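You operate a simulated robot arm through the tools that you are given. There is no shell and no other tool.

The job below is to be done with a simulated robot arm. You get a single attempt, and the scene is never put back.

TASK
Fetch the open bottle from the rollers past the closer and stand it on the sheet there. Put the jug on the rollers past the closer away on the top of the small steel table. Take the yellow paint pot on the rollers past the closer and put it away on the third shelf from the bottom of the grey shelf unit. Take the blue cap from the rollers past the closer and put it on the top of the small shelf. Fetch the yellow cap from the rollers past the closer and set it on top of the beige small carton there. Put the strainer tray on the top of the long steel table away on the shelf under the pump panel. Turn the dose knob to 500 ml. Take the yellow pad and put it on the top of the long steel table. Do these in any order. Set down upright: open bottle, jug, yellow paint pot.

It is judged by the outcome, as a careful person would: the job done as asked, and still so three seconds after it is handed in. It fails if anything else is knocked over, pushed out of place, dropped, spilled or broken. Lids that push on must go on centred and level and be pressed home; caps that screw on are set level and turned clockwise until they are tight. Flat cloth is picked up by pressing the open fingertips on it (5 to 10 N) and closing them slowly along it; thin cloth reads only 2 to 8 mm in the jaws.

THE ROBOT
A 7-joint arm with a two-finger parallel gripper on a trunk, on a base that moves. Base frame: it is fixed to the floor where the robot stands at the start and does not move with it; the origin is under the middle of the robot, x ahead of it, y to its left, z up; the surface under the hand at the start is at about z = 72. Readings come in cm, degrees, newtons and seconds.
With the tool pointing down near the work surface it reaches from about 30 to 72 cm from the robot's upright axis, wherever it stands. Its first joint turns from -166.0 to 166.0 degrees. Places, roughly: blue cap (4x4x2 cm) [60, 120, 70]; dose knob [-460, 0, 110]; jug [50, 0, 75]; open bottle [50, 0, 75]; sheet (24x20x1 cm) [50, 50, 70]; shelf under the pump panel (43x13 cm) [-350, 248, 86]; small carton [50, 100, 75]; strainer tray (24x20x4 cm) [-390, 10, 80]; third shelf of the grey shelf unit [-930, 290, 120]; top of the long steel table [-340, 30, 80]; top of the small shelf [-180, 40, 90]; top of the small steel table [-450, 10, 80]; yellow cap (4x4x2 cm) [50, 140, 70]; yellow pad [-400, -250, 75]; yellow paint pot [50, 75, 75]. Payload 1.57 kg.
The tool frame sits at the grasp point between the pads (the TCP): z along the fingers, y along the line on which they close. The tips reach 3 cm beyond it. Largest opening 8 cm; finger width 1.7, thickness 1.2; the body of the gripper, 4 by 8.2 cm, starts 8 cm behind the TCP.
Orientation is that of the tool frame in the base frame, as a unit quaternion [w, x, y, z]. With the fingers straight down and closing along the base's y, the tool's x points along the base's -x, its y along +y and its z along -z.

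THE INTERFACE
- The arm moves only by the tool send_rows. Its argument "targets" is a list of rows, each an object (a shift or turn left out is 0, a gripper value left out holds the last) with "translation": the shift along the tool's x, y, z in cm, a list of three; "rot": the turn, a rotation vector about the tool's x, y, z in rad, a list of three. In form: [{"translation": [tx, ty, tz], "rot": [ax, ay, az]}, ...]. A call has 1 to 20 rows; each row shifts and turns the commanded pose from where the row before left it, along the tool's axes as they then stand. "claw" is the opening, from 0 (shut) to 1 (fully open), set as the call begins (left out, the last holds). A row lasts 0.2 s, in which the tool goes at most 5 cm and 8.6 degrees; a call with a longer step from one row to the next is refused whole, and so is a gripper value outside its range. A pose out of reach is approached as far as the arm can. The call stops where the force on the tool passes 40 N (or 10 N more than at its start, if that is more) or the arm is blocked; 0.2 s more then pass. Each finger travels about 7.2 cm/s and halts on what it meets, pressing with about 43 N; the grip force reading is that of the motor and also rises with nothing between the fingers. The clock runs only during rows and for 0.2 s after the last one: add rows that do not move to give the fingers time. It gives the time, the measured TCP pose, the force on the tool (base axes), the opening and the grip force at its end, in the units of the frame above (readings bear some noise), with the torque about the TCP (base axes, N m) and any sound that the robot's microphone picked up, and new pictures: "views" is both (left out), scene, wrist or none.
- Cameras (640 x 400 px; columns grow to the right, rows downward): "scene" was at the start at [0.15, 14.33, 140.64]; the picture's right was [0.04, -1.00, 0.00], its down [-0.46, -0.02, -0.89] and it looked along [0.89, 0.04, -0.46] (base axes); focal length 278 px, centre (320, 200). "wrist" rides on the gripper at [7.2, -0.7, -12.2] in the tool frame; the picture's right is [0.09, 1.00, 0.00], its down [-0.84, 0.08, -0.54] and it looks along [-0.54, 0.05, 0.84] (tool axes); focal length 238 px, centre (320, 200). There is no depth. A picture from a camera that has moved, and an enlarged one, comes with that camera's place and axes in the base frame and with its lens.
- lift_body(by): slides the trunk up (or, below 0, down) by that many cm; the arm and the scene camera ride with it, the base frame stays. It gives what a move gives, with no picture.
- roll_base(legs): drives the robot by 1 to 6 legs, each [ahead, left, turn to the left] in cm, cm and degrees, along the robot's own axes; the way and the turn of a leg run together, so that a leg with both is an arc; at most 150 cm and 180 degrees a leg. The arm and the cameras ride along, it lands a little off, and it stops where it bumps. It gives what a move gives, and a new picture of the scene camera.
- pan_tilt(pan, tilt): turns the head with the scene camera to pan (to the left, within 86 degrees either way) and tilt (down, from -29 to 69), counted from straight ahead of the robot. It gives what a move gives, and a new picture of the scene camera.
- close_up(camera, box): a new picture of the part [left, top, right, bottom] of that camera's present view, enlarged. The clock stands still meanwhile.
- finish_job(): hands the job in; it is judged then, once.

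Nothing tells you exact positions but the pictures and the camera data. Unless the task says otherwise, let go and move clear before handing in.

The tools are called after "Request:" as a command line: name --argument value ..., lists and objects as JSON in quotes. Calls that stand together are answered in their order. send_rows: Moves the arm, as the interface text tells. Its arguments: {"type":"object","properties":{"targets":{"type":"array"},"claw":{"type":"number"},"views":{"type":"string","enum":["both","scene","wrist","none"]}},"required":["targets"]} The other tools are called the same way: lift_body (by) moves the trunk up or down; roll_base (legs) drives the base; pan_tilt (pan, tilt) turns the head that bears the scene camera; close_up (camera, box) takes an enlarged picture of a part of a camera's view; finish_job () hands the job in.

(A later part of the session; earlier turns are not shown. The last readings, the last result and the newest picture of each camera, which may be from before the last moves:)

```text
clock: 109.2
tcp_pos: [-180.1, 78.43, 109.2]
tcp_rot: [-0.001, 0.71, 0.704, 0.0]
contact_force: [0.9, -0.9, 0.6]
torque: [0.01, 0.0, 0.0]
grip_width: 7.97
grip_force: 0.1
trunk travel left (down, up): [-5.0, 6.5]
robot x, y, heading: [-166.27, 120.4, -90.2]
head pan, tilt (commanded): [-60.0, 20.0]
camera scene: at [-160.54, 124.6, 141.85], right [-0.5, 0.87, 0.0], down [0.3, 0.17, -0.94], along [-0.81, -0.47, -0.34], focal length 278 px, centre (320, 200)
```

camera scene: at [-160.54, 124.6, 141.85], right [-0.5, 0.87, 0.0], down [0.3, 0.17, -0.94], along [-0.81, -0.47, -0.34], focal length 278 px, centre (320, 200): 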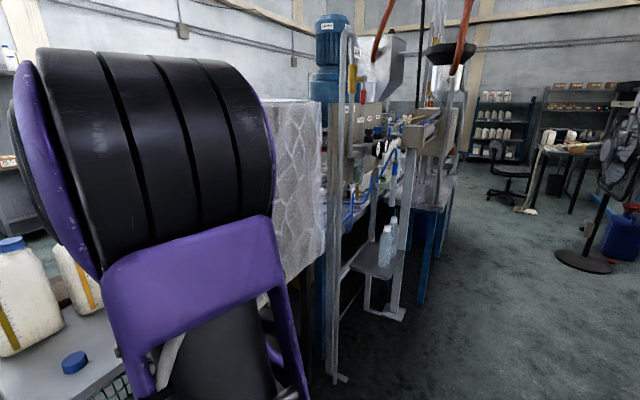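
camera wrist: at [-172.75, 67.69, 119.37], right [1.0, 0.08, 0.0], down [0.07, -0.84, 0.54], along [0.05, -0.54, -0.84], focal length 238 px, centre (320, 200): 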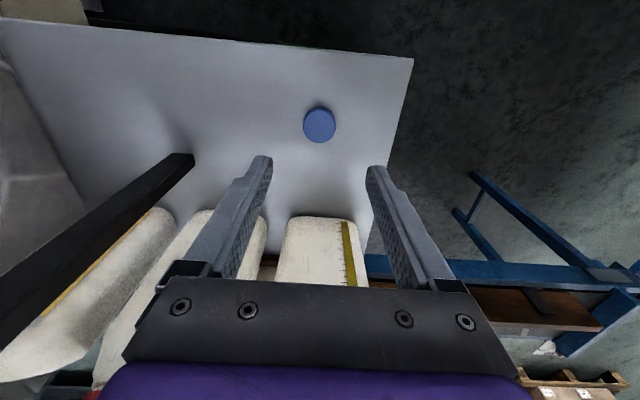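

Request:
close_up --camera "scene" --box '[300, 60, 480, 320]'

Request:
close_up --camera "scene" --box '[440, 60, 640, 280]'

Request:
pan_tilt --pan -86 --tilt 20

```text
1.54 times, centred on (390, 190) of scene
camera zoom: at [-160.54, 124.6, 141.85], right [-0.5, 0.87, 0.0], down [0.3, 0.17, -0.94], along [-0.81, -0.47, -0.34], focal length 428 px, centre (212, 215)
```

zoom: 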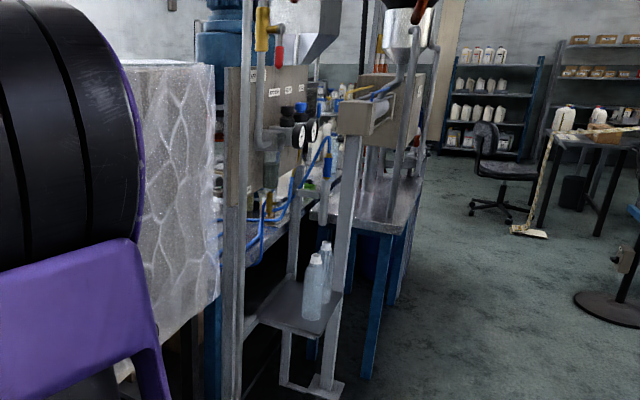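

```text
1.82 times, centred on (540, 170) of scene
camera zoom: at [-160.54, 124.6, 141.85], right [-0.5, 0.87, 0.0], down [0.3, 0.17, -0.94], along [-0.81, -0.47, -0.34], focal length 506 px, centre (-80, 254)
```

zoom: 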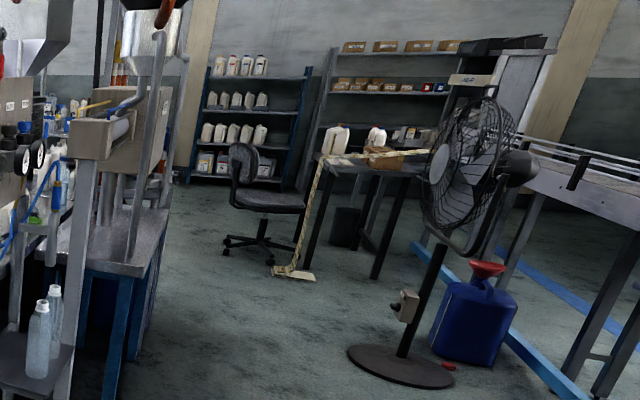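

```text
clock: 110.1
tcp_pos: [-179.87, 78.44, 109.14]
tcp_rot: [0.0, 0.71, 0.704, -0.001]
contact_force: [0.6, -0.8, -0.4]
torque: [0.0, 0.04, -0.03]
grip_width: 8.01
grip_force: 0.0
trunk travel left (down, up): [-5.0, 6.5]
robot x, y, heading: [-166.82, 120.49, -90.3]
head pan, tilt (commanded): [-85.9, 20.0]
camera scene: at [-161.75, 128.59, 141.85], right [-0.07, 1.0, 0.0], down [0.34, 0.02, -0.94], along [-0.94, -0.06, -0.34], focal length 278 px, centre (320, 200)
```

scene: 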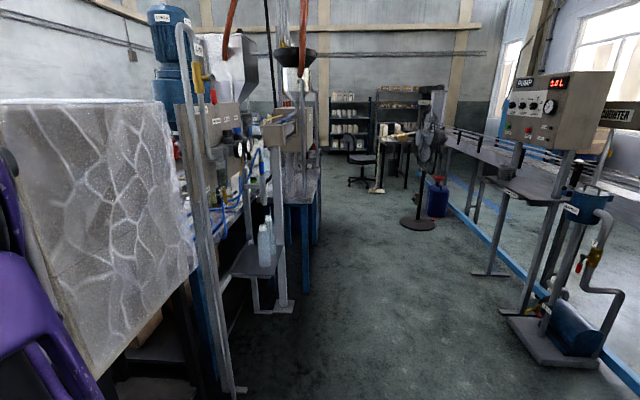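

The pump panel with its shelf is on the right side of the corridor, a fan stands further on. I'll turn to face along the corridor and drive on at about y=160, then look left at the steel tables.

Request:
roll_base --legs '[[0, 20, 0], [0, 0, -90], [150, -20, 0]]'

```text
refused: leg 3 is longer than a leg can be; nothing moved
```

Request:
roll_base --legs '[[-35, 0, 0], [0, 0, -90], [120, 0, 0]]'

Request:
pan_tilt --pan 60 --tilt 20

Request:
pan_tilt --pan 20 --tilt 15

```text
clock: 122.0
tcp_pos: [-328.63, 168.11, 109.28]
tcp_rot: [0.001, 1.0, 0.0, -0.001]
contact_force: [0.5, 0.3, -0.1]
torque: [0.0, 0.04, 0.0]
grip_width: 8.01
grip_force: 0.1
trunk travel left (down, up): [-5.0, 6.5]
robot x, y, heading: [-286.62, 155.07, -179.6]
head pan, tilt (commanded): [-85.9, 20.0]
camera scene: at [-278.35, 150.15, 141.85], right [1.0, 0.08, 0.0], down [0.03, -0.34, -0.94], along [-0.07, 0.94, -0.34], focal length 278 px, centre (320, 200)
```

scene: 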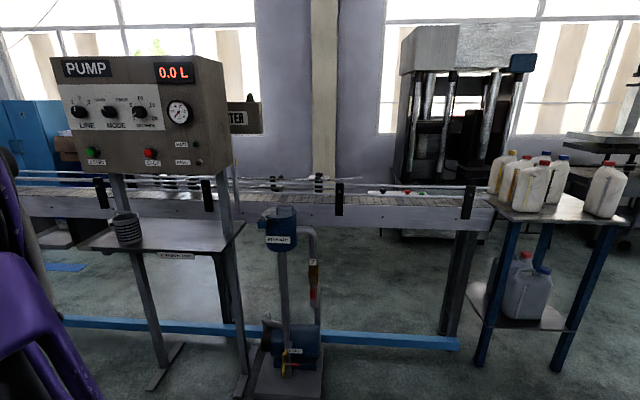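

```text
clock: 124.3
tcp_pos: [-328.63, 168.12, 109.25]
tcp_rot: [0.001, 1.0, 0.0, 0.0]
contact_force: [-1.1, 0.5, -0.8]
torque: [0.02, -0.01, 0.03]
grip_width: 7.99
grip_force: 0.1
trunk travel left (down, up): [-5.0, 6.5]
robot x, y, heading: [-286.63, 155.42, -179.7]
head pan, tilt (commanded): [60.0, 20.0]
camera scene: at [-282.27, 132.78, 141.85], right [-0.87, 0.5, 0.0], down [0.17, 0.3, -0.94], along [-0.47, -0.82, -0.34], focal length 278 px, centre (320, 200)
```

scene: 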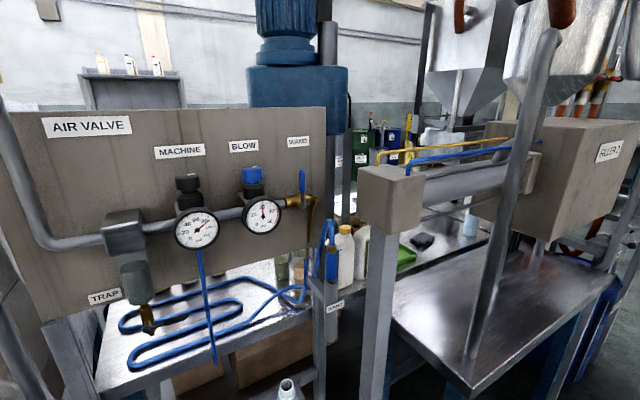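

```text
clock: 125.3
tcp_pos: [-328.7, 168.09, 109.24]
tcp_rot: [0.0, 1.0, -0.001, -0.001]
contact_force: [0.5, 0.4, 1.3]
torque: [-0.03, 0.01, 0.01]
grip_width: 8.01
grip_force: 0.1
trunk travel left (down, up): [-5.0, 6.5]
robot x, y, heading: [-286.94, 155.12, -179.7]
head pan, tilt (commanded): [20.0, 15.0]
camera scene: at [-286.41, 137.62, 142.66], right [-0.35, 0.94, 0.0], down [0.24, 0.09, -0.97], along [-0.91, -0.34, -0.26], focal length 278 px, centre (320, 200)
```

scene: 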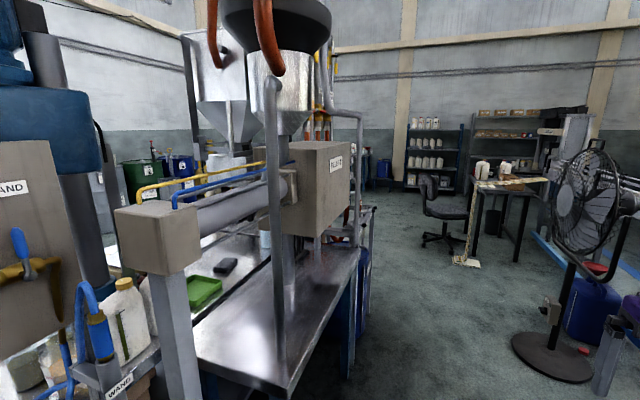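

Request:
close_up --camera "scene" --box '[90, 100, 400, 360]'

Request:
pan_tilt --pan 45 --tilt 35

Request:
close_up --camera "scene" --box '[200, 50, 500, 300]'

```text
1.54 times, centred on (245, 230) of scene
camera zoom: at [-286.41, 137.62, 142.66], right [-0.35, 0.94, 0.0], down [0.24, 0.09, -0.97], along [-0.91, -0.34, -0.26], focal length 428 px, centre (435, 154)
```

zoom: 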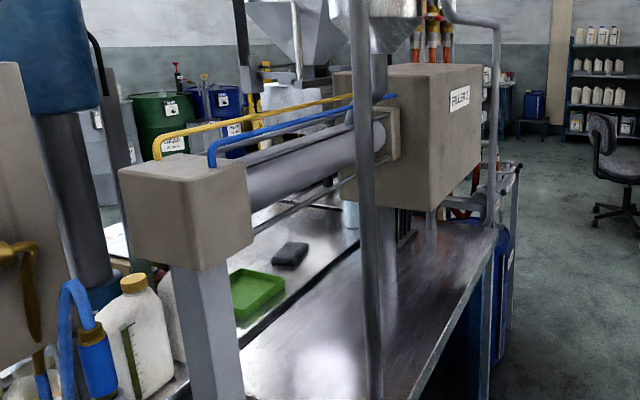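

```text
clock: 126.2
tcp_pos: [-328.7, 167.97, 109.26]
tcp_rot: [0.0, 1.0, 0.0, 0.0]
contact_force: [-0.8, 0.1, -0.3]
torque: [0.04, -0.03, 0.02]
grip_width: 8.0
grip_force: 0.1
trunk travel left (down, up): [-5.0, 6.5]
robot x, y, heading: [-286.76, 155.09, -179.6]
head pan, tilt (commanded): [45.0, 35.0]
camera scene: at [-283.85, 134.61, 139.47], right [-0.71, 0.7, 0.0], down [0.4, 0.41, -0.82], along [-0.58, -0.58, -0.57], focal length 278 px, centre (320, 200)
```

scene: 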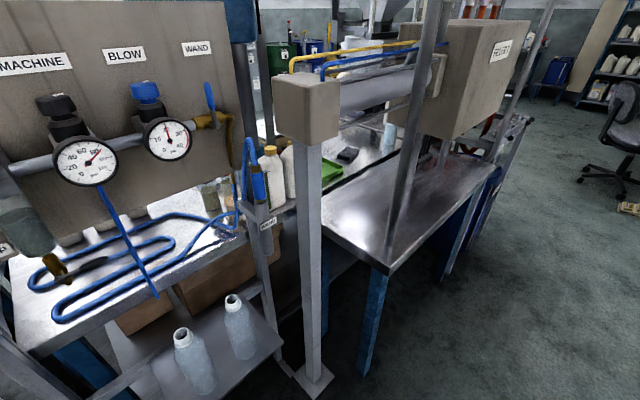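

```text
1.60 times, centred on (350, 175) of scene
camera zoom: at [-283.85, 134.61, 139.47], right [-0.71, 0.7, 0.0], down [0.4, 0.41, -0.82], along [-0.58, -0.58, -0.57], focal length 446 px, centre (272, 240)
```

zoom: 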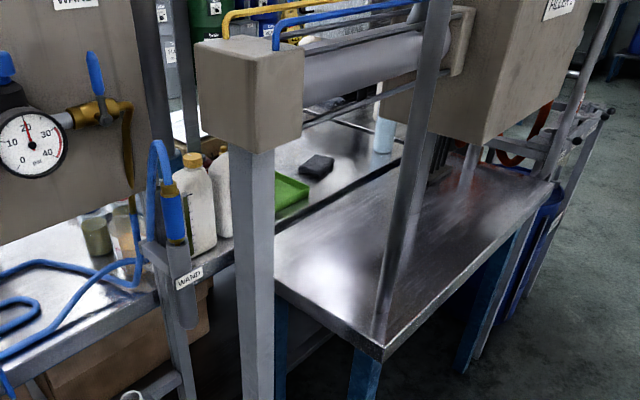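

There are two rows: a filler table along the corridor and the long steel table behind it. I'll drive further west to look at the small steel table and dose knob.

Request:
roll_base --legs '[[140, 0, 0]]'

Request:
pan_tilt --pan 75 --tilt 25

Request:
pan_tilt --pan 86 --tilt 10

Request:
pan_tilt --pan 0 --tilt 15

```text
clock: 133.2
tcp_pos: [-467.77, 167.66, 109.22]
tcp_rot: [0.0, 1.0, -0.001, -0.001]
contact_force: [0.3, 0.3, 0.1]
torque: [0.02, 0.04, 0.02]
grip_width: 8.0
grip_force: 0.0
trunk travel left (down, up): [-5.0, 6.5]
robot x, y, heading: [-426.11, 154.43, -179.9]
head pan, tilt (commanded): [45.0, 35.0]
camera scene: at [-423.21, 134.1, 139.47], right [-0.71, 0.71, 0.0], down [0.4, 0.41, -0.82], along [-0.58, -0.58, -0.57], focal length 278 px, centre (320, 200)
```

scene: 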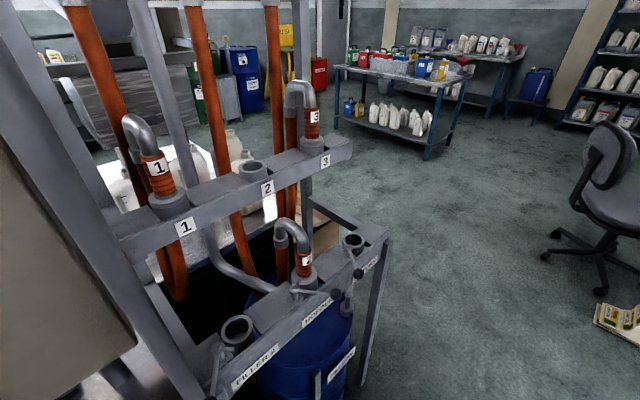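

```text
clock: 134.1
tcp_pos: [-467.95, 167.74, 109.2]
tcp_rot: [0.0, 1.0, -0.002, 0.0]
contact_force: [0.3, 0.6, -0.6]
torque: [-0.04, -0.03, 0.01]
grip_width: 7.99
grip_force: 0.1
trunk travel left (down, up): [-5.0, 6.5]
robot x, y, heading: [-426.39, 154.44, -179.9]
head pan, tilt (commanded): [75.0, 25.0]
camera scene: at [-419.37, 131.44, 141.04], right [-0.97, 0.26, 0.0], down [0.11, 0.41, -0.91], along [-0.23, -0.88, -0.42], focal length 278 px, centre (320, 200)
```

scene: 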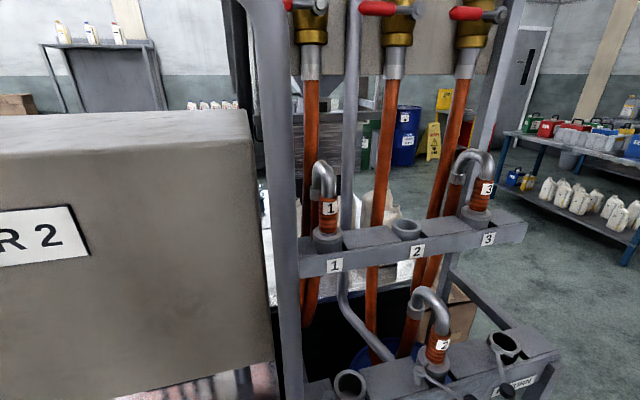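

```text
clock: 134.9
tcp_pos: [-467.98, 167.62, 109.18]
tcp_rot: [0.0, 1.0, -0.002, 0.0]
contact_force: [-0.4, -0.9, -0.9]
torque: [0.01, 0.0, -0.03]
grip_width: 8.0
grip_force: 0.0
trunk travel left (down, up): [-5.0, 6.5]
robot x, y, heading: [-426.29, 154.22, -179.8]
head pan, tilt (commanded): [85.9, 10.0]
camera scene: at [-417.64, 131.06, 143.47], right [-1.0, 0.07, 0.0], down [0.01, 0.17, -0.98], along [-0.07, -0.98, -0.17], focal length 278 px, centre (320, 200)
```

scene: 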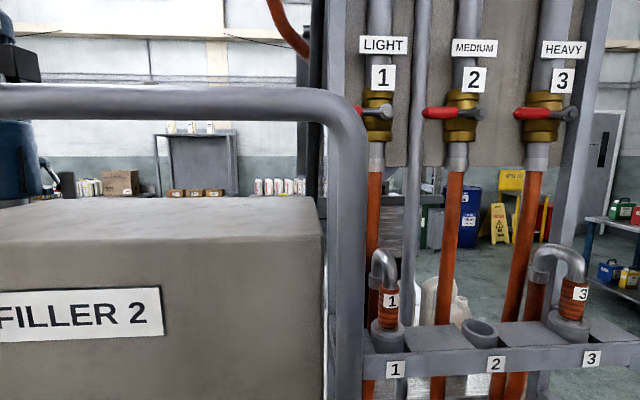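

```text
clock: 136.5
tcp_pos: [-467.87, 167.6, 109.21]
tcp_rot: [0.0, 1.0, -0.002, 0.0]
contact_force: [0.0, 0.2, 0.2]
torque: [0.0, 0.05, -0.05]
grip_width: 8.01
grip_force: 0.1
trunk travel left (down, up): [-5.0, 6.5]
robot x, y, heading: [-426.18, 154.18, -179.8]
head pan, tilt (commanded): [0.0, 15.0]
camera scene: at [-426.34, 140.31, 142.67], right [0.0, 1.0, 0.0], down [0.26, 0.0, -0.97], along [-0.97, 0.0, -0.26], focal length 278 px, centre (320, 200)
```

scene: 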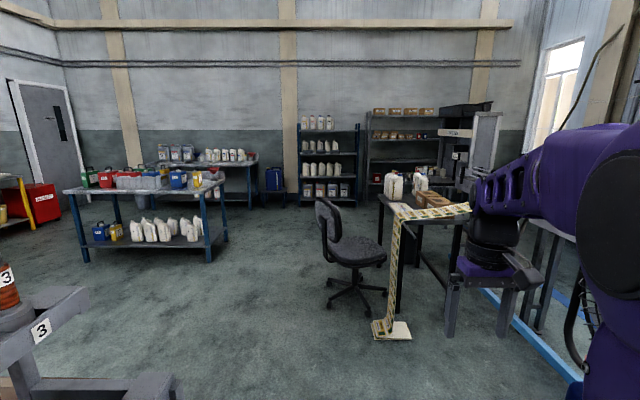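

The west side is open floor. I'll go around the west end of the fillers into the south side, facing −y, and look back at FILLER 1 and the steel tables.

Request:
roll_base --legs '[[134, 44, 0], [0, 0, 90], [140, 0, 0]]'

Request:
pan_tilt --pan 60 --tilt 20

Request:
pan_tilt --pan 86 --tilt 20

```text
clock: 140.8
tcp_pos: [-548.98, 147.61, 109.31]
tcp_rot: [0.001, 1.0, 0.01, -0.001]
contact_force: [0.1, 0.0, 0.2]
torque: [-0.01, -0.02, 0.02]
grip_width: 8.01
grip_force: 0.1
trunk travel left (down, up): [-5.0, 6.5]
robot x, y, heading: [-506.99, 135.29, -178.7]
head pan, tilt (commanded): [0.0, 15.0]
stopped in leg 1: the robot was blocked; the commanded pose is now the measured one
camera scene: at [-506.87, 121.03, 142.66], right [-0.02, 1.0, 0.0], down [0.26, 0.01, -0.97], along [-0.97, -0.02, -0.26], focal length 278 px, centre (320, 200)
```

scene: 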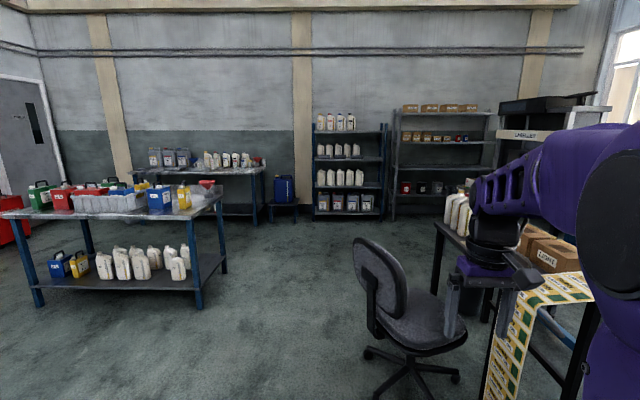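

```text
clock: 142.2
tcp_pos: [-549.07, 147.47, 109.19]
tcp_rot: [0.0, 1.0, 0.009, 0.0]
contact_force: [-0.6, 0.4, -0.1]
torque: [0.02, 0.02, 0.0]
grip_width: 8.0
grip_force: 0.1
trunk travel left (down, up): [-5.0, 6.5]
robot x, y, heading: [-506.96, 134.93, -178.9]
head pan, tilt (commanded): [60.0, 20.0]
camera scene: at [-502.04, 113.09, 141.85], right [-0.88, 0.48, 0.0], down [0.16, 0.3, -0.94], along [-0.45, -0.82, -0.34], focal length 278 px, centre (320, 200)
```

scene: 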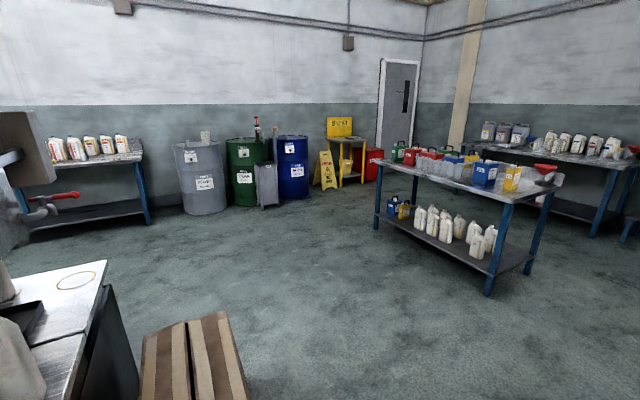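

```text
clock: 143.1
tcp_pos: [-548.99, 147.54, 109.25]
tcp_rot: [0.0, 1.0, 0.008, 0.0]
contact_force: [0.2, 0.5, -0.3]
torque: [-0.02, -0.04, 0.03]
grip_width: 8.02
grip_force: 0.0
trunk travel left (down, up): [-5.0, 6.5]
robot x, y, heading: [-507.43, 135.27, -179.0]
head pan, tilt (commanded): [85.9, 20.0]
camera scene: at [-498.01, 111.96, 141.85], right [-1.0, 0.05, 0.0], down [0.02, 0.34, -0.94], along [-0.05, -0.94, -0.34], focal length 278 px, centre (320, 200)
```

scene: 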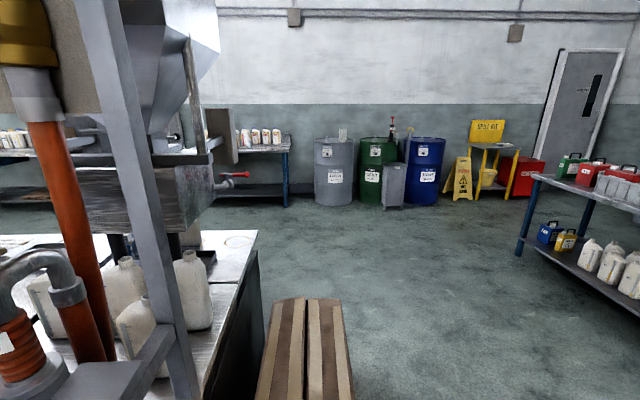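

I was blocked on the left by the manifold rack. I'll shift right, move ahead, then turn and go south with more clearance.

Request:
roll_base --legs '[[0, -9, 0], [46, 0, 0], [0, 0, 89]]'

Request:
pan_tilt --pan 40 --tilt 30

```text
clock: 150.8
tcp_pos: [-566.63, 101.36, 109.39]
tcp_rot: [0.001, 0.712, 0.702, 0.0]
contact_force: [0.0, -0.3, -0.2]
torque: [0.0, -0.01, -0.01]
grip_width: 7.99
grip_force: 0.1
trunk travel left (down, up): [-5.0, 6.5]
robot x, y, heading: [-553.07, 143.23, -90.5]
head pan, tilt (commanded): [85.9, 20.0]
camera scene: at [-529.64, 151.28, 141.85], right [-0.08, -1.0, 0.0], down [-0.34, 0.03, -0.94], along [0.94, -0.07, -0.34], focal length 278 px, centre (320, 200)
```

scene: 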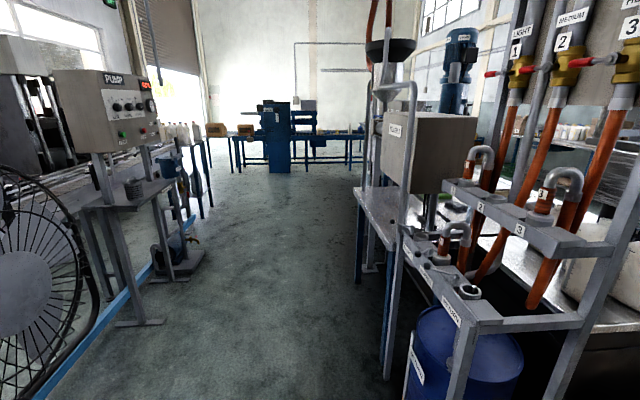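

```text
clock: 151.9
tcp_pos: [-566.73, 101.52, 109.28]
tcp_rot: [0.0, 0.712, 0.702, 0.0]
contact_force: [0.1, -0.1, 0.5]
torque: [-0.02, -0.01, -0.02]
grip_width: 8.0
grip_force: 0.0
trunk travel left (down, up): [-5.0, 6.5]
robot x, y, heading: [-553.02, 142.89, -90.3]
head pan, tilt (commanded): [40.0, 30.0]
camera scene: at [-533.16, 145.04, 140.25], right [-0.77, -0.64, 0.0], down [-0.32, 0.39, -0.87], along [0.55, -0.67, -0.5], focal length 278 px, centre (320, 200)
```

scene: 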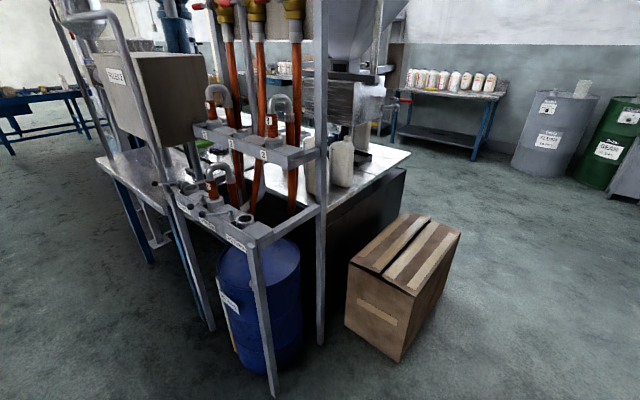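

A carton stands on the floor at about (−515, 35). I'll shift west before going south past it.

Request:
roll_base --legs '[[20, -22, 0], [140, 0, 0], [70, 0, 0]]'

Request:
pan_tilt --pan 75 --tilt 20

Request:
pan_tilt --pan 40 --tilt 15

```text
clock: 164.7
tcp_pos: [-590.75, -127.96, 109.27]
tcp_rot: [0.001, 0.712, 0.702, 0.0]
contact_force: [0.5, -0.8, 0.4]
torque: [0.02, 0.01, 0.0]
grip_width: 7.98
grip_force: 0.0
trunk travel left (down, up): [-5.0, 6.5]
robot x, y, heading: [-577.17, -86.12, -90.6]
head pan, tilt (commanded): [40.0, 30.0]
camera scene: at [-557.12, -84.31, 140.24], right [-0.77, -0.64, 0.0], down [-0.32, 0.39, -0.87], along [0.55, -0.67, -0.5], focal length 278 px, centre (320, 200)
```

scene: 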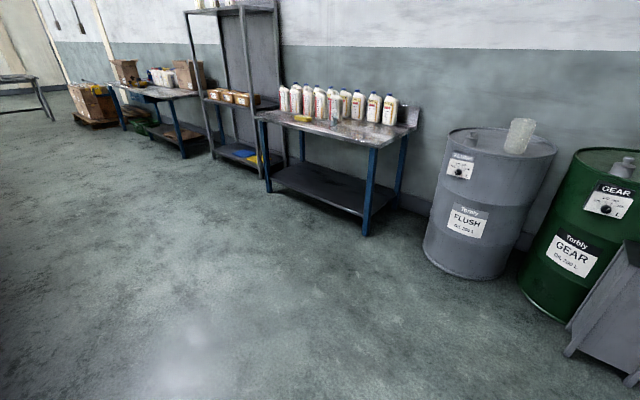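

```text
clock: 165.7
tcp_pos: [-590.85, -127.91, 109.29]
tcp_rot: [0.0, 0.712, 0.702, 0.001]
contact_force: [-0.3, 0.3, 0.0]
torque: [0.03, 0.02, -0.02]
grip_width: 7.99
grip_force: 0.0
trunk travel left (down, up): [-5.0, 6.5]
robot x, y, heading: [-576.73, -86.12, -90.5]
head pan, tilt (commanded): [75.0, 20.0]
camera scene: at [-553.91, -79.83, 141.85], right [-0.27, -0.96, 0.0], down [-0.33, 0.09, -0.94], along [0.91, -0.25, -0.34], focal length 278 px, centre (320, 200)
```

scene: 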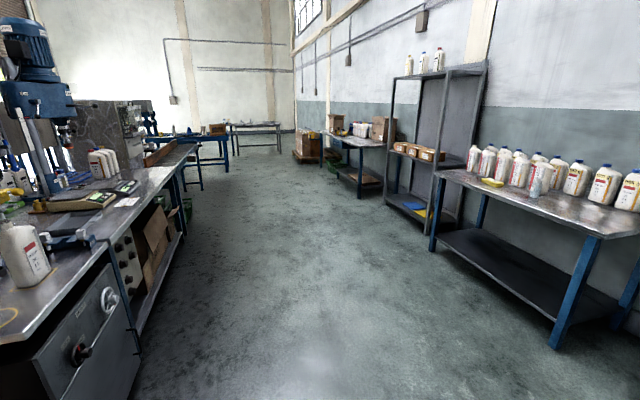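

```text
clock: 166.7
tcp_pos: [-590.76, -127.95, 109.36]
tcp_rot: [0.0, 0.712, 0.702, 0.0]
contact_force: [-0.2, -0.5, 0.9]
torque: [-0.04, 0.0, 0.03]
grip_width: 8.01
grip_force: 0.2
trunk travel left (down, up): [-5.0, 6.5]
robot x, y, heading: [-577.01, -86.34, -90.4]
head pan, tilt (commanded): [40.0, 15.0]
camera scene: at [-556.93, -84.54, 142.66], right [-0.77, -0.64, 0.0], down [-0.16, 0.2, -0.97], along [0.62, -0.74, -0.26], focal length 278 px, centre (320, 200)
```

scene: 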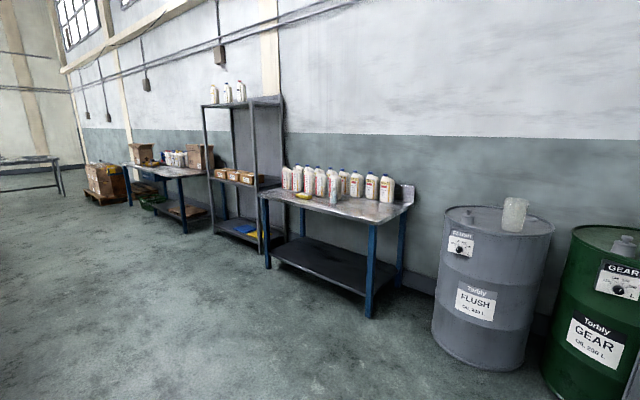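

I can see the yellow pad on the wall bench at right. I'll turn to face east and look left at the tables and FILLER 1.

Request:
roll_base --legs '[[0, 0, 90]]'

Request:
pan_tilt --pan 40 --tilt 20

Request:
close_up --camera "scene" --box '[160, 60, 480, 320]'

```text
clock: 171.1
tcp_pos: [-535.1, -99.74, 109.19]
tcp_rot: [0.001, 0.005, 1.0, -0.001]
contact_force: [0.5, 0.6, 0.8]
torque: [0.02, 0.01, 0.01]
grip_width: 7.99
grip_force: 0.0
trunk travel left (down, up): [-5.0, 6.5]
robot x, y, heading: [-576.92, -86.06, -0.3]
head pan, tilt (commanded): [40.0, 15.0]
camera scene: at [-578.71, -66.21, 142.67], right [0.64, -0.77, 0.0], down [-0.2, -0.17, -0.97], along [0.74, 0.62, -0.26], focal length 278 px, centre (320, 200)
```

scene: 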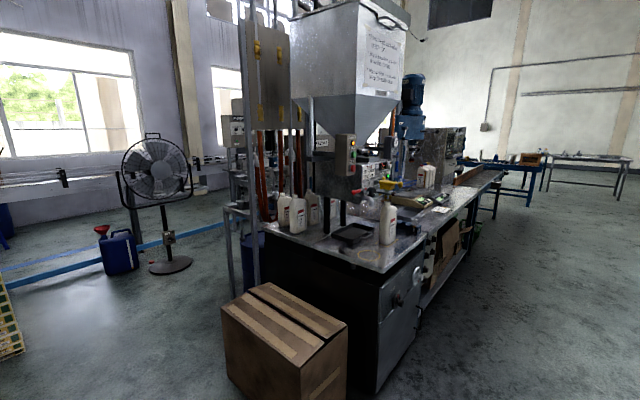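

```text
clock: 171.7
tcp_pos: [-535.24, -99.74, 109.28]
tcp_rot: [0.0, 0.005, 1.0, 0.0]
contact_force: [-0.2, 1.0, -0.9]
torque: [0.02, 0.01, 0.0]
grip_width: 8.0
grip_force: 0.1
trunk travel left (down, up): [-5.0, 6.5]
robot x, y, heading: [-577.05, -86.09, -0.3]
head pan, tilt (commanded): [40.0, 20.0]
camera scene: at [-578.73, -66.22, 141.85], right [0.64, -0.77, 0.0], down [-0.26, -0.22, -0.94], along [0.72, 0.6, -0.34], focal length 278 px, centre (320, 200)
```

scene: 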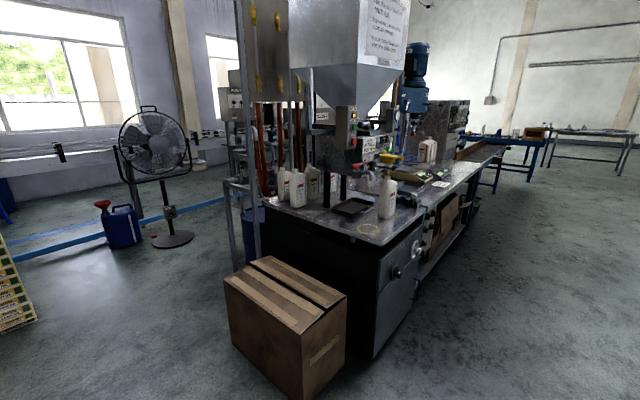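

```text
1.54 times, centred on (320, 190) of scene
camera zoom: at [-578.73, -66.22, 141.85], right [0.64, -0.77, 0.0], down [-0.26, -0.22, -0.94], along [0.72, 0.6, -0.34], focal length 428 px, centre (320, 215)
```

zoom: 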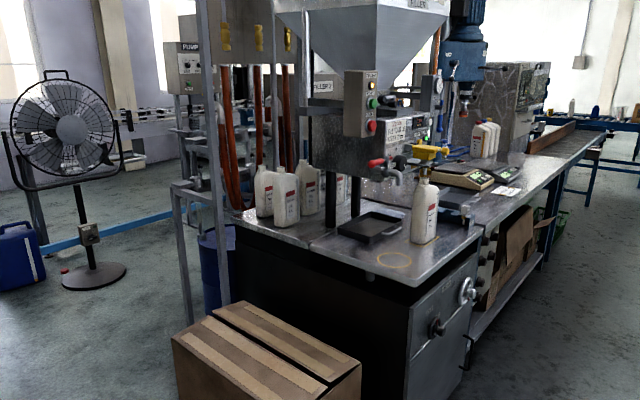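

The small steel table (FILLER 1, about x −480…−413, front edge y≈−15) and the long steel table beyond it are reachable from this aisle. I'll drive to face them.

Request:
roll_base --legs '[[125, -8, 0], [0, 0, 90]]'

Request:
pan_tilt --pan 0 --tilt 25

Request:
close_up --camera "scene" --box '[0, 0, 320, 200]'

Request:
close_up --camera "scene" --box '[160, 100, 480, 300]'

```text
clock: 182.0
tcp_pos: [-437.83, -53.37, 109.29]
tcp_rot: [0.0, -0.704, 0.711, 0.0]
contact_force: [-0.8, -0.5, -0.3]
torque: [0.04, 0.03, 0.0]
grip_width: 8.0
grip_force: 0.0
trunk travel left (down, up): [-5.0, 6.5]
robot x, y, heading: [-451.34, -95.33, 89.9]
head pan, tilt (commanded): [40.0, 20.0]
camera scene: at [-471.48, -96.96, 141.85], right [0.77, 0.64, 0.0], down [0.22, -0.26, -0.94], along [-0.6, 0.72, -0.34], focal length 278 px, centre (320, 200)
```

scene: 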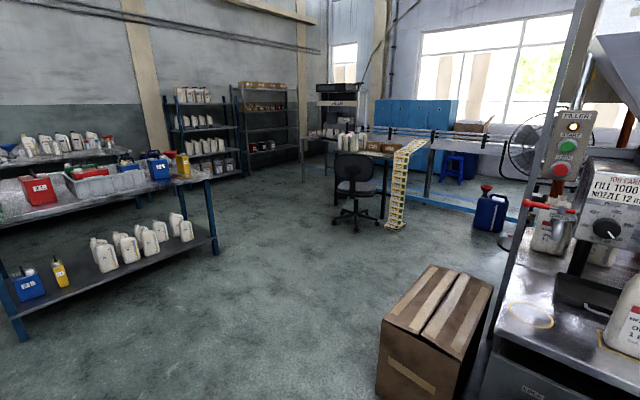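

```text
clock: 183.1
tcp_pos: [-437.83, -53.29, 109.28]
tcp_rot: [0.0, -0.704, 0.71, -0.001]
contact_force: [-0.3, 0.8, -0.2]
torque: [-0.03, 0.0, 0.02]
grip_width: 7.97
grip_force: 0.0
trunk travel left (down, up): [-5.0, 6.5]
robot x, y, heading: [-451.54, -94.89, 90.0]
head pan, tilt (commanded): [0.0, 25.0]
camera scene: at [-465.49, -94.92, 141.04], right [1.0, 0.0, 0.0], down [0.0, -0.42, -0.91], along [0.0, 0.91, -0.42], focal length 278 px, centre (320, 200)
```

scene: 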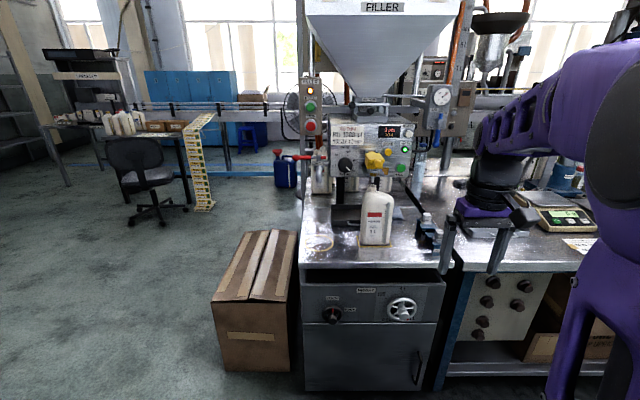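

```text
2.00 times, centred on (160, 100) of scene
camera zoom: at [-465.49, -94.92, 141.04], right [1.0, 0.0, 0.0], down [0.0, -0.42, -0.91], along [0.0, 0.91, -0.42], focal length 557 px, centre (640, 400)
```

zoom: 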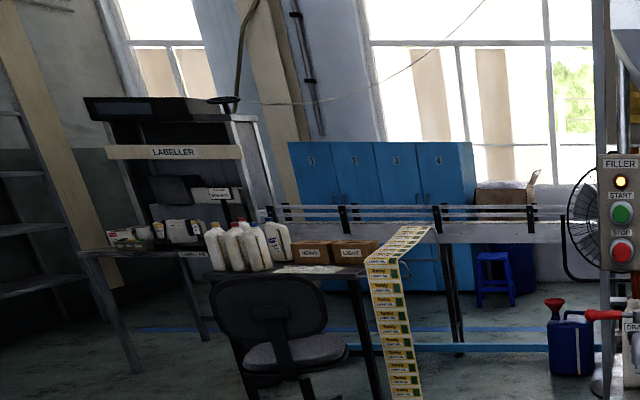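

```text
2.00 times, centred on (320, 200) of scene
camera zoom: at [-465.49, -94.92, 141.04], right [1.0, 0.0, 0.0], down [0.0, -0.42, -0.91], along [0.0, 0.91, -0.42], focal length 557 px, centre (320, 200)
```

zoom: 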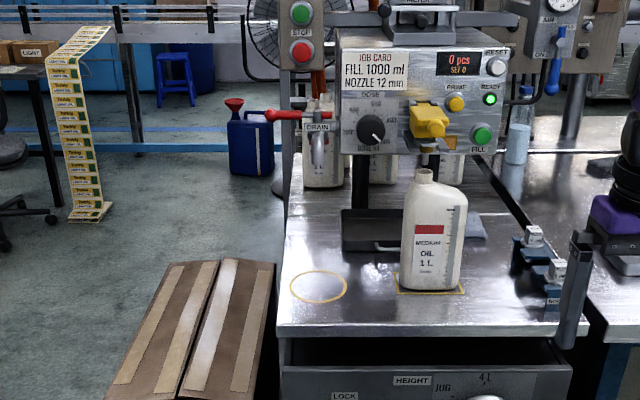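

The filler panel with the dose knob is visible. I'll zoom in on it, and on the tables.

Request:
close_up --camera "scene" --box '[325, 115, 425, 185]'

Request:
pan_tilt --pan -30 --tilt 25

Request:
pan_tilt --pan -70 --tilt 25

```text
5.71 times, centred on (375, 150) of scene
camera zoom: at [-465.49, -94.92, 141.04], right [1.0, 0.0, 0.0], down [0.0, -0.42, -0.91], along [0.0, 0.91, -0.42], focal length 1591 px, centre (6, 486)
```

zoom: 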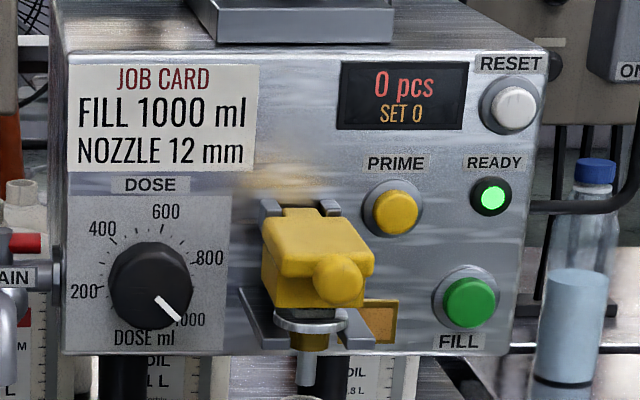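

```text
clock: 184.0
tcp_pos: [-437.82, -53.31, 109.37]
tcp_rot: [-0.001, -0.703, 0.711, 0.0]
contact_force: [-0.9, -0.1, 0.6]
torque: [0.0, -0.01, 0.01]
grip_width: 8.0
grip_force: 0.2
trunk travel left (down, up): [-5.0, 6.5]
robot x, y, heading: [-451.17, -95.21, 89.8]
head pan, tilt (commanded): [-30.0, 25.0]
camera scene: at [-460.89, -96.17, 141.04], right [0.86, -0.5, 0.0], down [-0.21, -0.37, -0.91], along [0.46, 0.78, -0.42], focal length 278 px, centre (320, 200)
```

scene: 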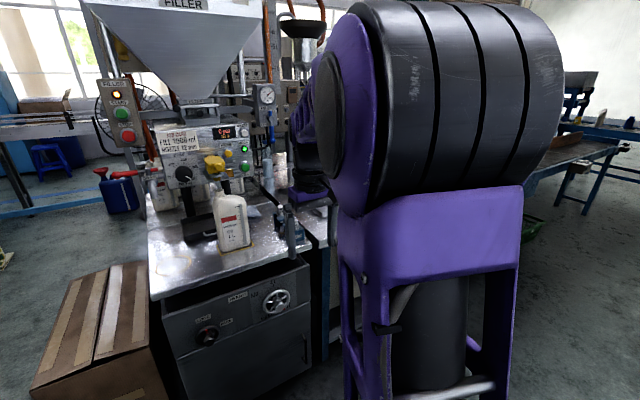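

```text
clock: 185.1
tcp_pos: [-437.78, -53.43, 109.27]
tcp_rot: [0.0, -0.703, 0.711, 0.0]
contact_force: [0.5, -0.6, 0.3]
torque: [0.0, 0.01, -0.02]
grip_width: 8.01
grip_force: 0.0
trunk travel left (down, up): [-5.0, 6.5]
robot x, y, heading: [-451.64, -94.96, 89.7]
head pan, tilt (commanded): [-70.0, 25.0]
camera scene: at [-456.86, -101.02, 141.04], right [0.34, -0.94, 0.0], down [-0.4, -0.14, -0.91], along [0.85, 0.31, -0.42], focal length 278 px, centre (320, 200)
```

scene: 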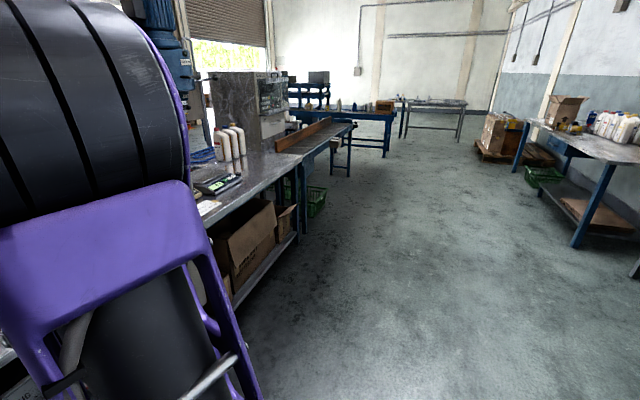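

The knob points to 1000; 500 should be near the top. I'll first extend the hand (still clear of the table) so I can pitch the tool to point forward.

Request:
pan_tilt --pan 30 --tilt 25

Request:
send_rows --targets '[{"translation": [-3, 2, -1]}, {"translation": [-3, 2, -1]}, {"translation": [-3, 2, -1]}, {"translation": [-3, 2, -1]}, {"translation": [-1.4, 2, -1]}, {"translation": [0, 0, 0]}]' --claw 1 --views "both"

```text
clock: 186.8
tcp_pos: [-437.79, -53.2, 109.28]
tcp_rot: [0.0, -0.703, 0.711, 0.0]
contact_force: [0.5, -0.7, -1.0]
torque: [0.01, -0.03, 0.01]
grip_width: 7.98
grip_force: 0.0
trunk travel left (down, up): [-5.0, 6.5]
robot x, y, heading: [-451.59, -95.23, 89.7]
head pan, tilt (commanded): [30.0, 25.0]
camera scene: at [-470.09, -96.12, 141.04], right [0.87, 0.49, 0.0], down [0.21, -0.37, -0.91], along [-0.45, 0.79, -0.42], focal length 278 px, centre (320, 200)
```

scene: 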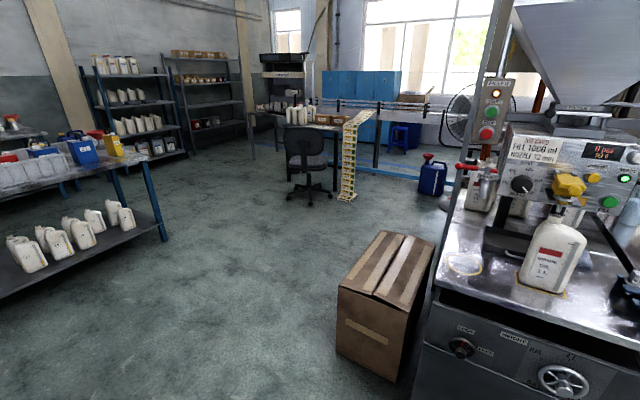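

```text
clock: 188.2
tcp_pos: [-447.78, -39.78, 114.51]
tcp_rot: [0.0, -0.703, 0.711, 0.0]
contact_force: [0.9, -0.3, -0.3]
torque: [0.04, 0.0, 0.01]
grip_width: 8.0
grip_force: 0.1
trunk travel left (down, up): [-5.0, 6.5]
robot x, y, heading: [-451.14, -94.99, 89.7]
head pan, tilt (commanded): [30.0, 25.0]
camera scene: at [-470.1, -96.12, 141.04], right [0.87, 0.5, 0.0], down [0.21, -0.37, -0.91], along [-0.45, 0.79, -0.42], focal length 278 px, centre (320, 200)
camera wrist: at [-447.18, -46.98, 126.55], right [-1.0, -0.08, 0.0], down [-0.07, 0.84, 0.54], along [-0.04, 0.54, -0.84], focal length 238 px, centre (320, 200)
```

scene: 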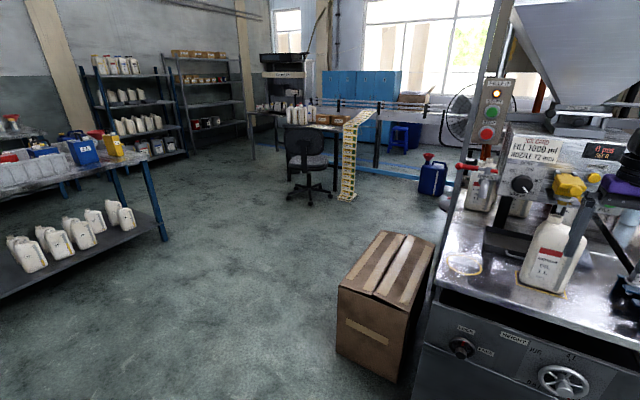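
wrist: 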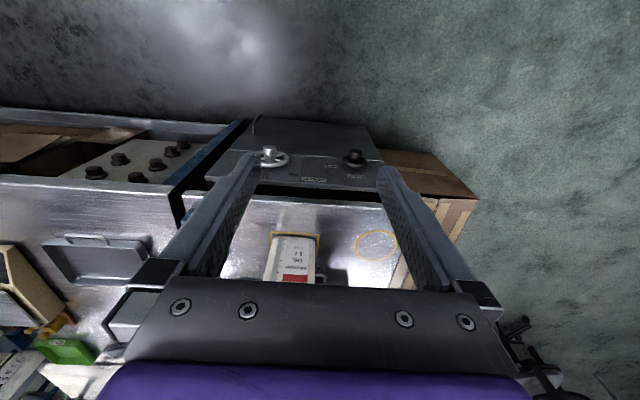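

The strainer tray (steel, with small handles) is on the long table at about (−390, 6). Now I'll pitch the tool forward gradually.

Request:
send_rows --targets '[{"rot": [0, -0.13, 0]}, {"rot": [0, -0.13, 0]}, {"rot": [0, -0.13, 0]}, {"rot": [0, -0.13, 0]}, {"rot": [0, -0.13, 0]}, {"rot": [0, -0.13, 0]}, {"translation": [0, 0, 0]}, {"translation": [0, 0, 0]}]' --claw 1 --views "both"

```text
clock: 190.2
tcp_pos: [-447.38, -38.9, 109.02]
tcp_rot: [0.237, -0.66, 0.672, 0.237]
contact_force: [0.4, -1.3, 0.9]
torque: [0.01, -0.01, 0.0]
grip_width: 8.01
grip_force: 0.0
trunk travel left (down, up): [-5.0, 6.5]
robot x, y, heading: [-451.77, -94.96, 89.7]
head pan, tilt (commanded): [30.0, 25.0]
stopped in row 8: the arm was blocked; the commanded pose is now the measured one
camera scene: at [-470.34, -96.23, 141.25], right [0.85, 0.52, 0.0], down [0.21, -0.34, -0.92], along [-0.48, 0.78, -0.4], focal length 278 px, centre (320, 200)
camera wrist: at [-446.9, -52.28, 113.92], right [-1.0, -0.06, -0.05], down [-0.07, 0.31, 0.95], along [-0.04, 0.95, -0.31], focal length 238 px, centre (320, 200)
```

scene: 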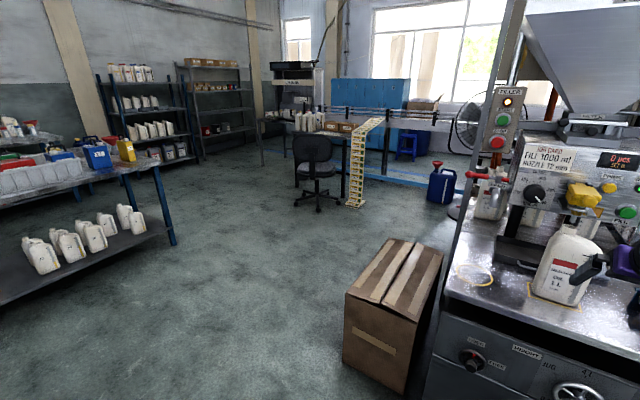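
wrist: 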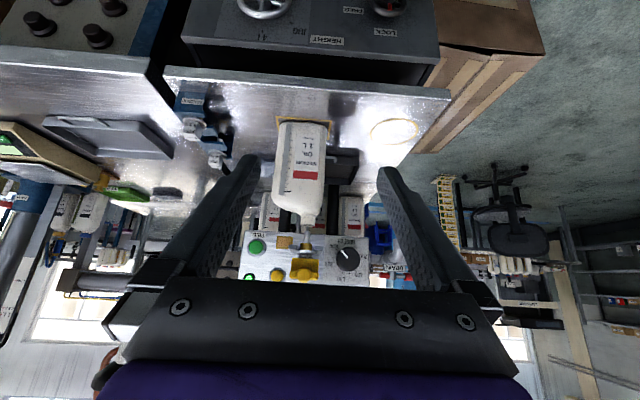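

The elbow touched the head again. I'll turn the head fully left out of the way and continue pitching.

Request:
pan_tilt --pan 86 --tilt 10

Request:
send_rows --targets '[{"rot": [0, -0.1, 0]}, {"rot": [0, -0.1, 0]}, {"rot": [0, -0.1, 0]}, {"translation": [0, 0, 0]}]' --claw 1 --views "both"

```text
clock: 191.5
tcp_pos: [-447.41, -38.98, 109.26]
tcp_rot: [0.238, -0.66, 0.672, 0.238]
contact_force: [-0.2, 0.2, -0.9]
torque: [-0.03, 0.0, 0.04]
grip_width: 8.01
grip_force: 0.0
trunk travel left (down, up): [-5.0, 6.5]
robot x, y, heading: [-451.86, -95.18, 89.6]
head pan, tilt (commanded): [85.9, 10.0]
camera scene: at [-474.8, -103.42, 143.48], right [0.08, 1.0, 0.0], down [0.17, -0.01, -0.98], along [-0.98, 0.08, -0.17], focal length 278 px, centre (320, 200)
```

scene: 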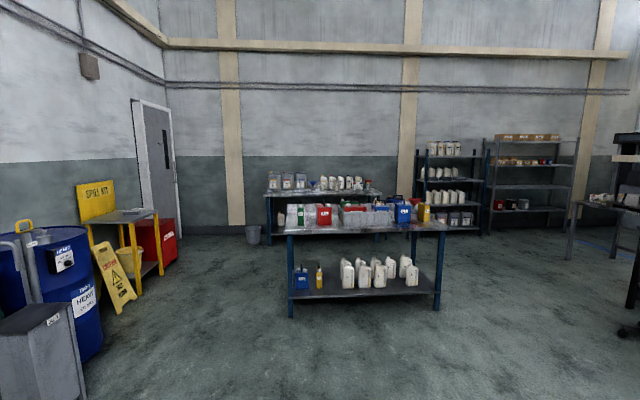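

```text
clock: 192.5
tcp_pos: [-447.84, -38.92, 109.25]
tcp_rot: [0.311, -0.63, 0.634, 0.324]
contact_force: [0.8, 0.0, -0.4]
torque: [0.01, 0.01, 0.0]
grip_width: 8.0
grip_force: 0.0
out of reach, approached as far as the arm can: row 3
trunk travel left (down, up): [-5.0, 6.5]
robot x, y, heading: [-451.58, -95.23, 89.7]
head pan, tilt (commanded): [85.9, 10.0]
camera scene: at [-474.8, -103.42, 143.48], right [0.08, 1.0, 0.0], down [0.17, -0.01, -0.98], along [-0.98, 0.07, -0.17], focal length 278 px, centre (320, 200)
camera wrist: at [-447.16, -52.98, 110.71], right [-1.0, -0.06, -0.06], down [-0.06, 0.06, 1.0], along [-0.05, 1.0, -0.07], focal length 238 px, centre (320, 200)
```

scene: 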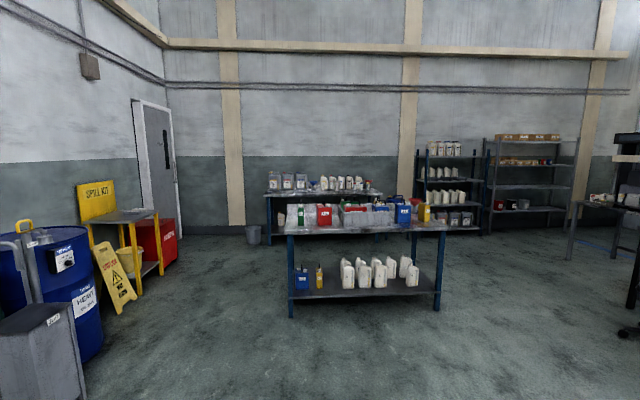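
wrist: 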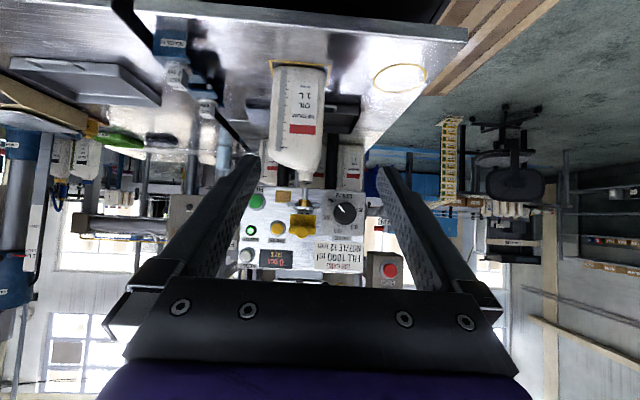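

The pitch ran into a reach limit here; extending the arm further forward should allow it. I'll move the TCP forward and up a bit, then continue pitching.

Request:
send_rows --targets '[{"translation": [-3, 1.5, 1.5]}, {"translation": [-3, 1.5, 1.5]}, {"translation": [-3, 1.5, 1.5]}, {"translation": [-3, 1.5, 1.5]}, {"rot": [0, -0.12, 0]}, {"rot": [0, -0.12, 0]}, {"rot": [0, -0.12, 0]}, {"translation": [0, 0, 0]}]' --claw 1 --views "wrist"

```text
clock: 194.3
tcp_pos: [-453.86, -26.92, 115.42]
tcp_rot: [0.421, -0.56, 0.569, 0.431]
contact_force: [-1.0, 0.3, 0.3]
torque: [0.02, -0.02, 0.02]
grip_width: 7.99
grip_force: 0.1
trunk travel left (down, up): [-5.0, 6.5]
robot x, y, heading: [-451.49, -95.06, 89.6]
head pan, tilt (commanded): [85.9, 10.0]
camera wrist: at [-453.17, -40.63, 111.81], right [-1.0, -0.03, -0.07], down [-0.06, -0.29, 0.95], along [-0.05, 0.96, 0.29], focal length 238 px, centre (320, 200)
```

wrist: 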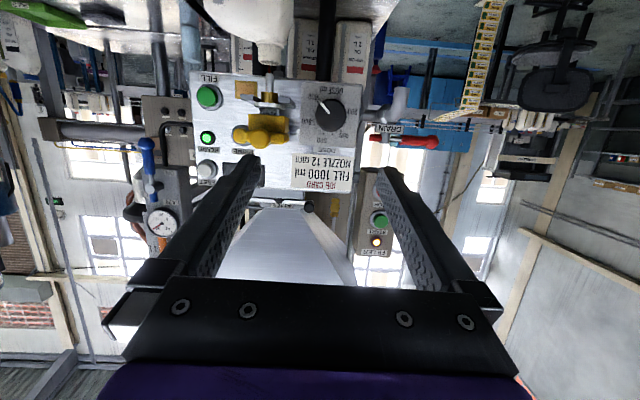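

Request:
send_rows --targets '[{"rot": [0, -0.1, 0]}, {"rot": [0, -0.1, 0]}, {"rot": [0, -0.08, 0]}, {"translation": [0, 0, 0]}]' --claw 1 --views "wrist"

Request:
close_up --camera "wrist" --box '[160, 0, 460, 180]'

```text
clock: 195.3
tcp_pos: [-453.82, -27.05, 115.42]
tcp_rot: [0.496, -0.496, 0.504, 0.505]
contact_force: [0.0, 0.1, -0.1]
torque: [0.04, 0.01, 0.0]
grip_width: 7.98
grip_force: 0.1
trunk travel left (down, up): [-5.0, 6.5]
robot x, y, heading: [-451.48, -95.17, 89.8]
head pan, tilt (commanded): [85.9, 10.0]
camera wrist: at [-453.24, -39.12, 108.15], right [-1.0, 0.0, -0.07], down [-0.06, -0.54, 0.84], along [-0.04, 0.84, 0.54], focal length 238 px, centre (320, 200)
```

wrist: 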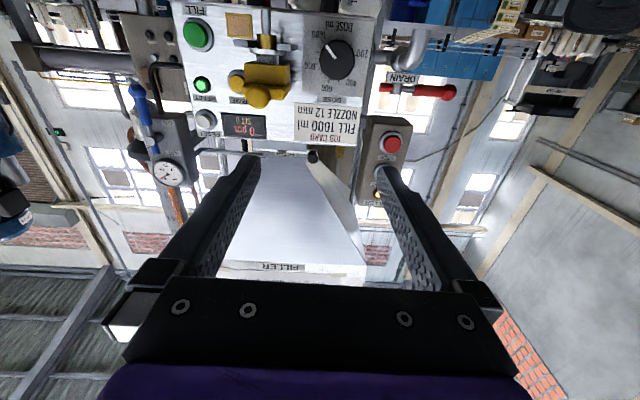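

```text
2.13 times, centred on (310, 90) of wrist
camera zoom: at [-453.24, -39.12, 108.15], right [-1.0, 0.0, -0.07], down [-0.06, -0.54, 0.84], along [-0.04, 0.84, 0.54], focal length 508 px, centre (341, 435)
```

zoom: 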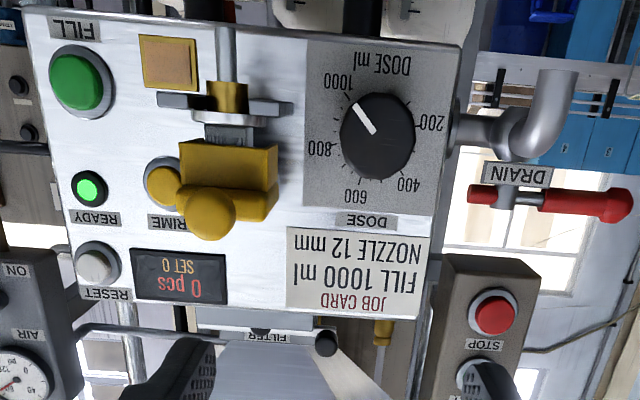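

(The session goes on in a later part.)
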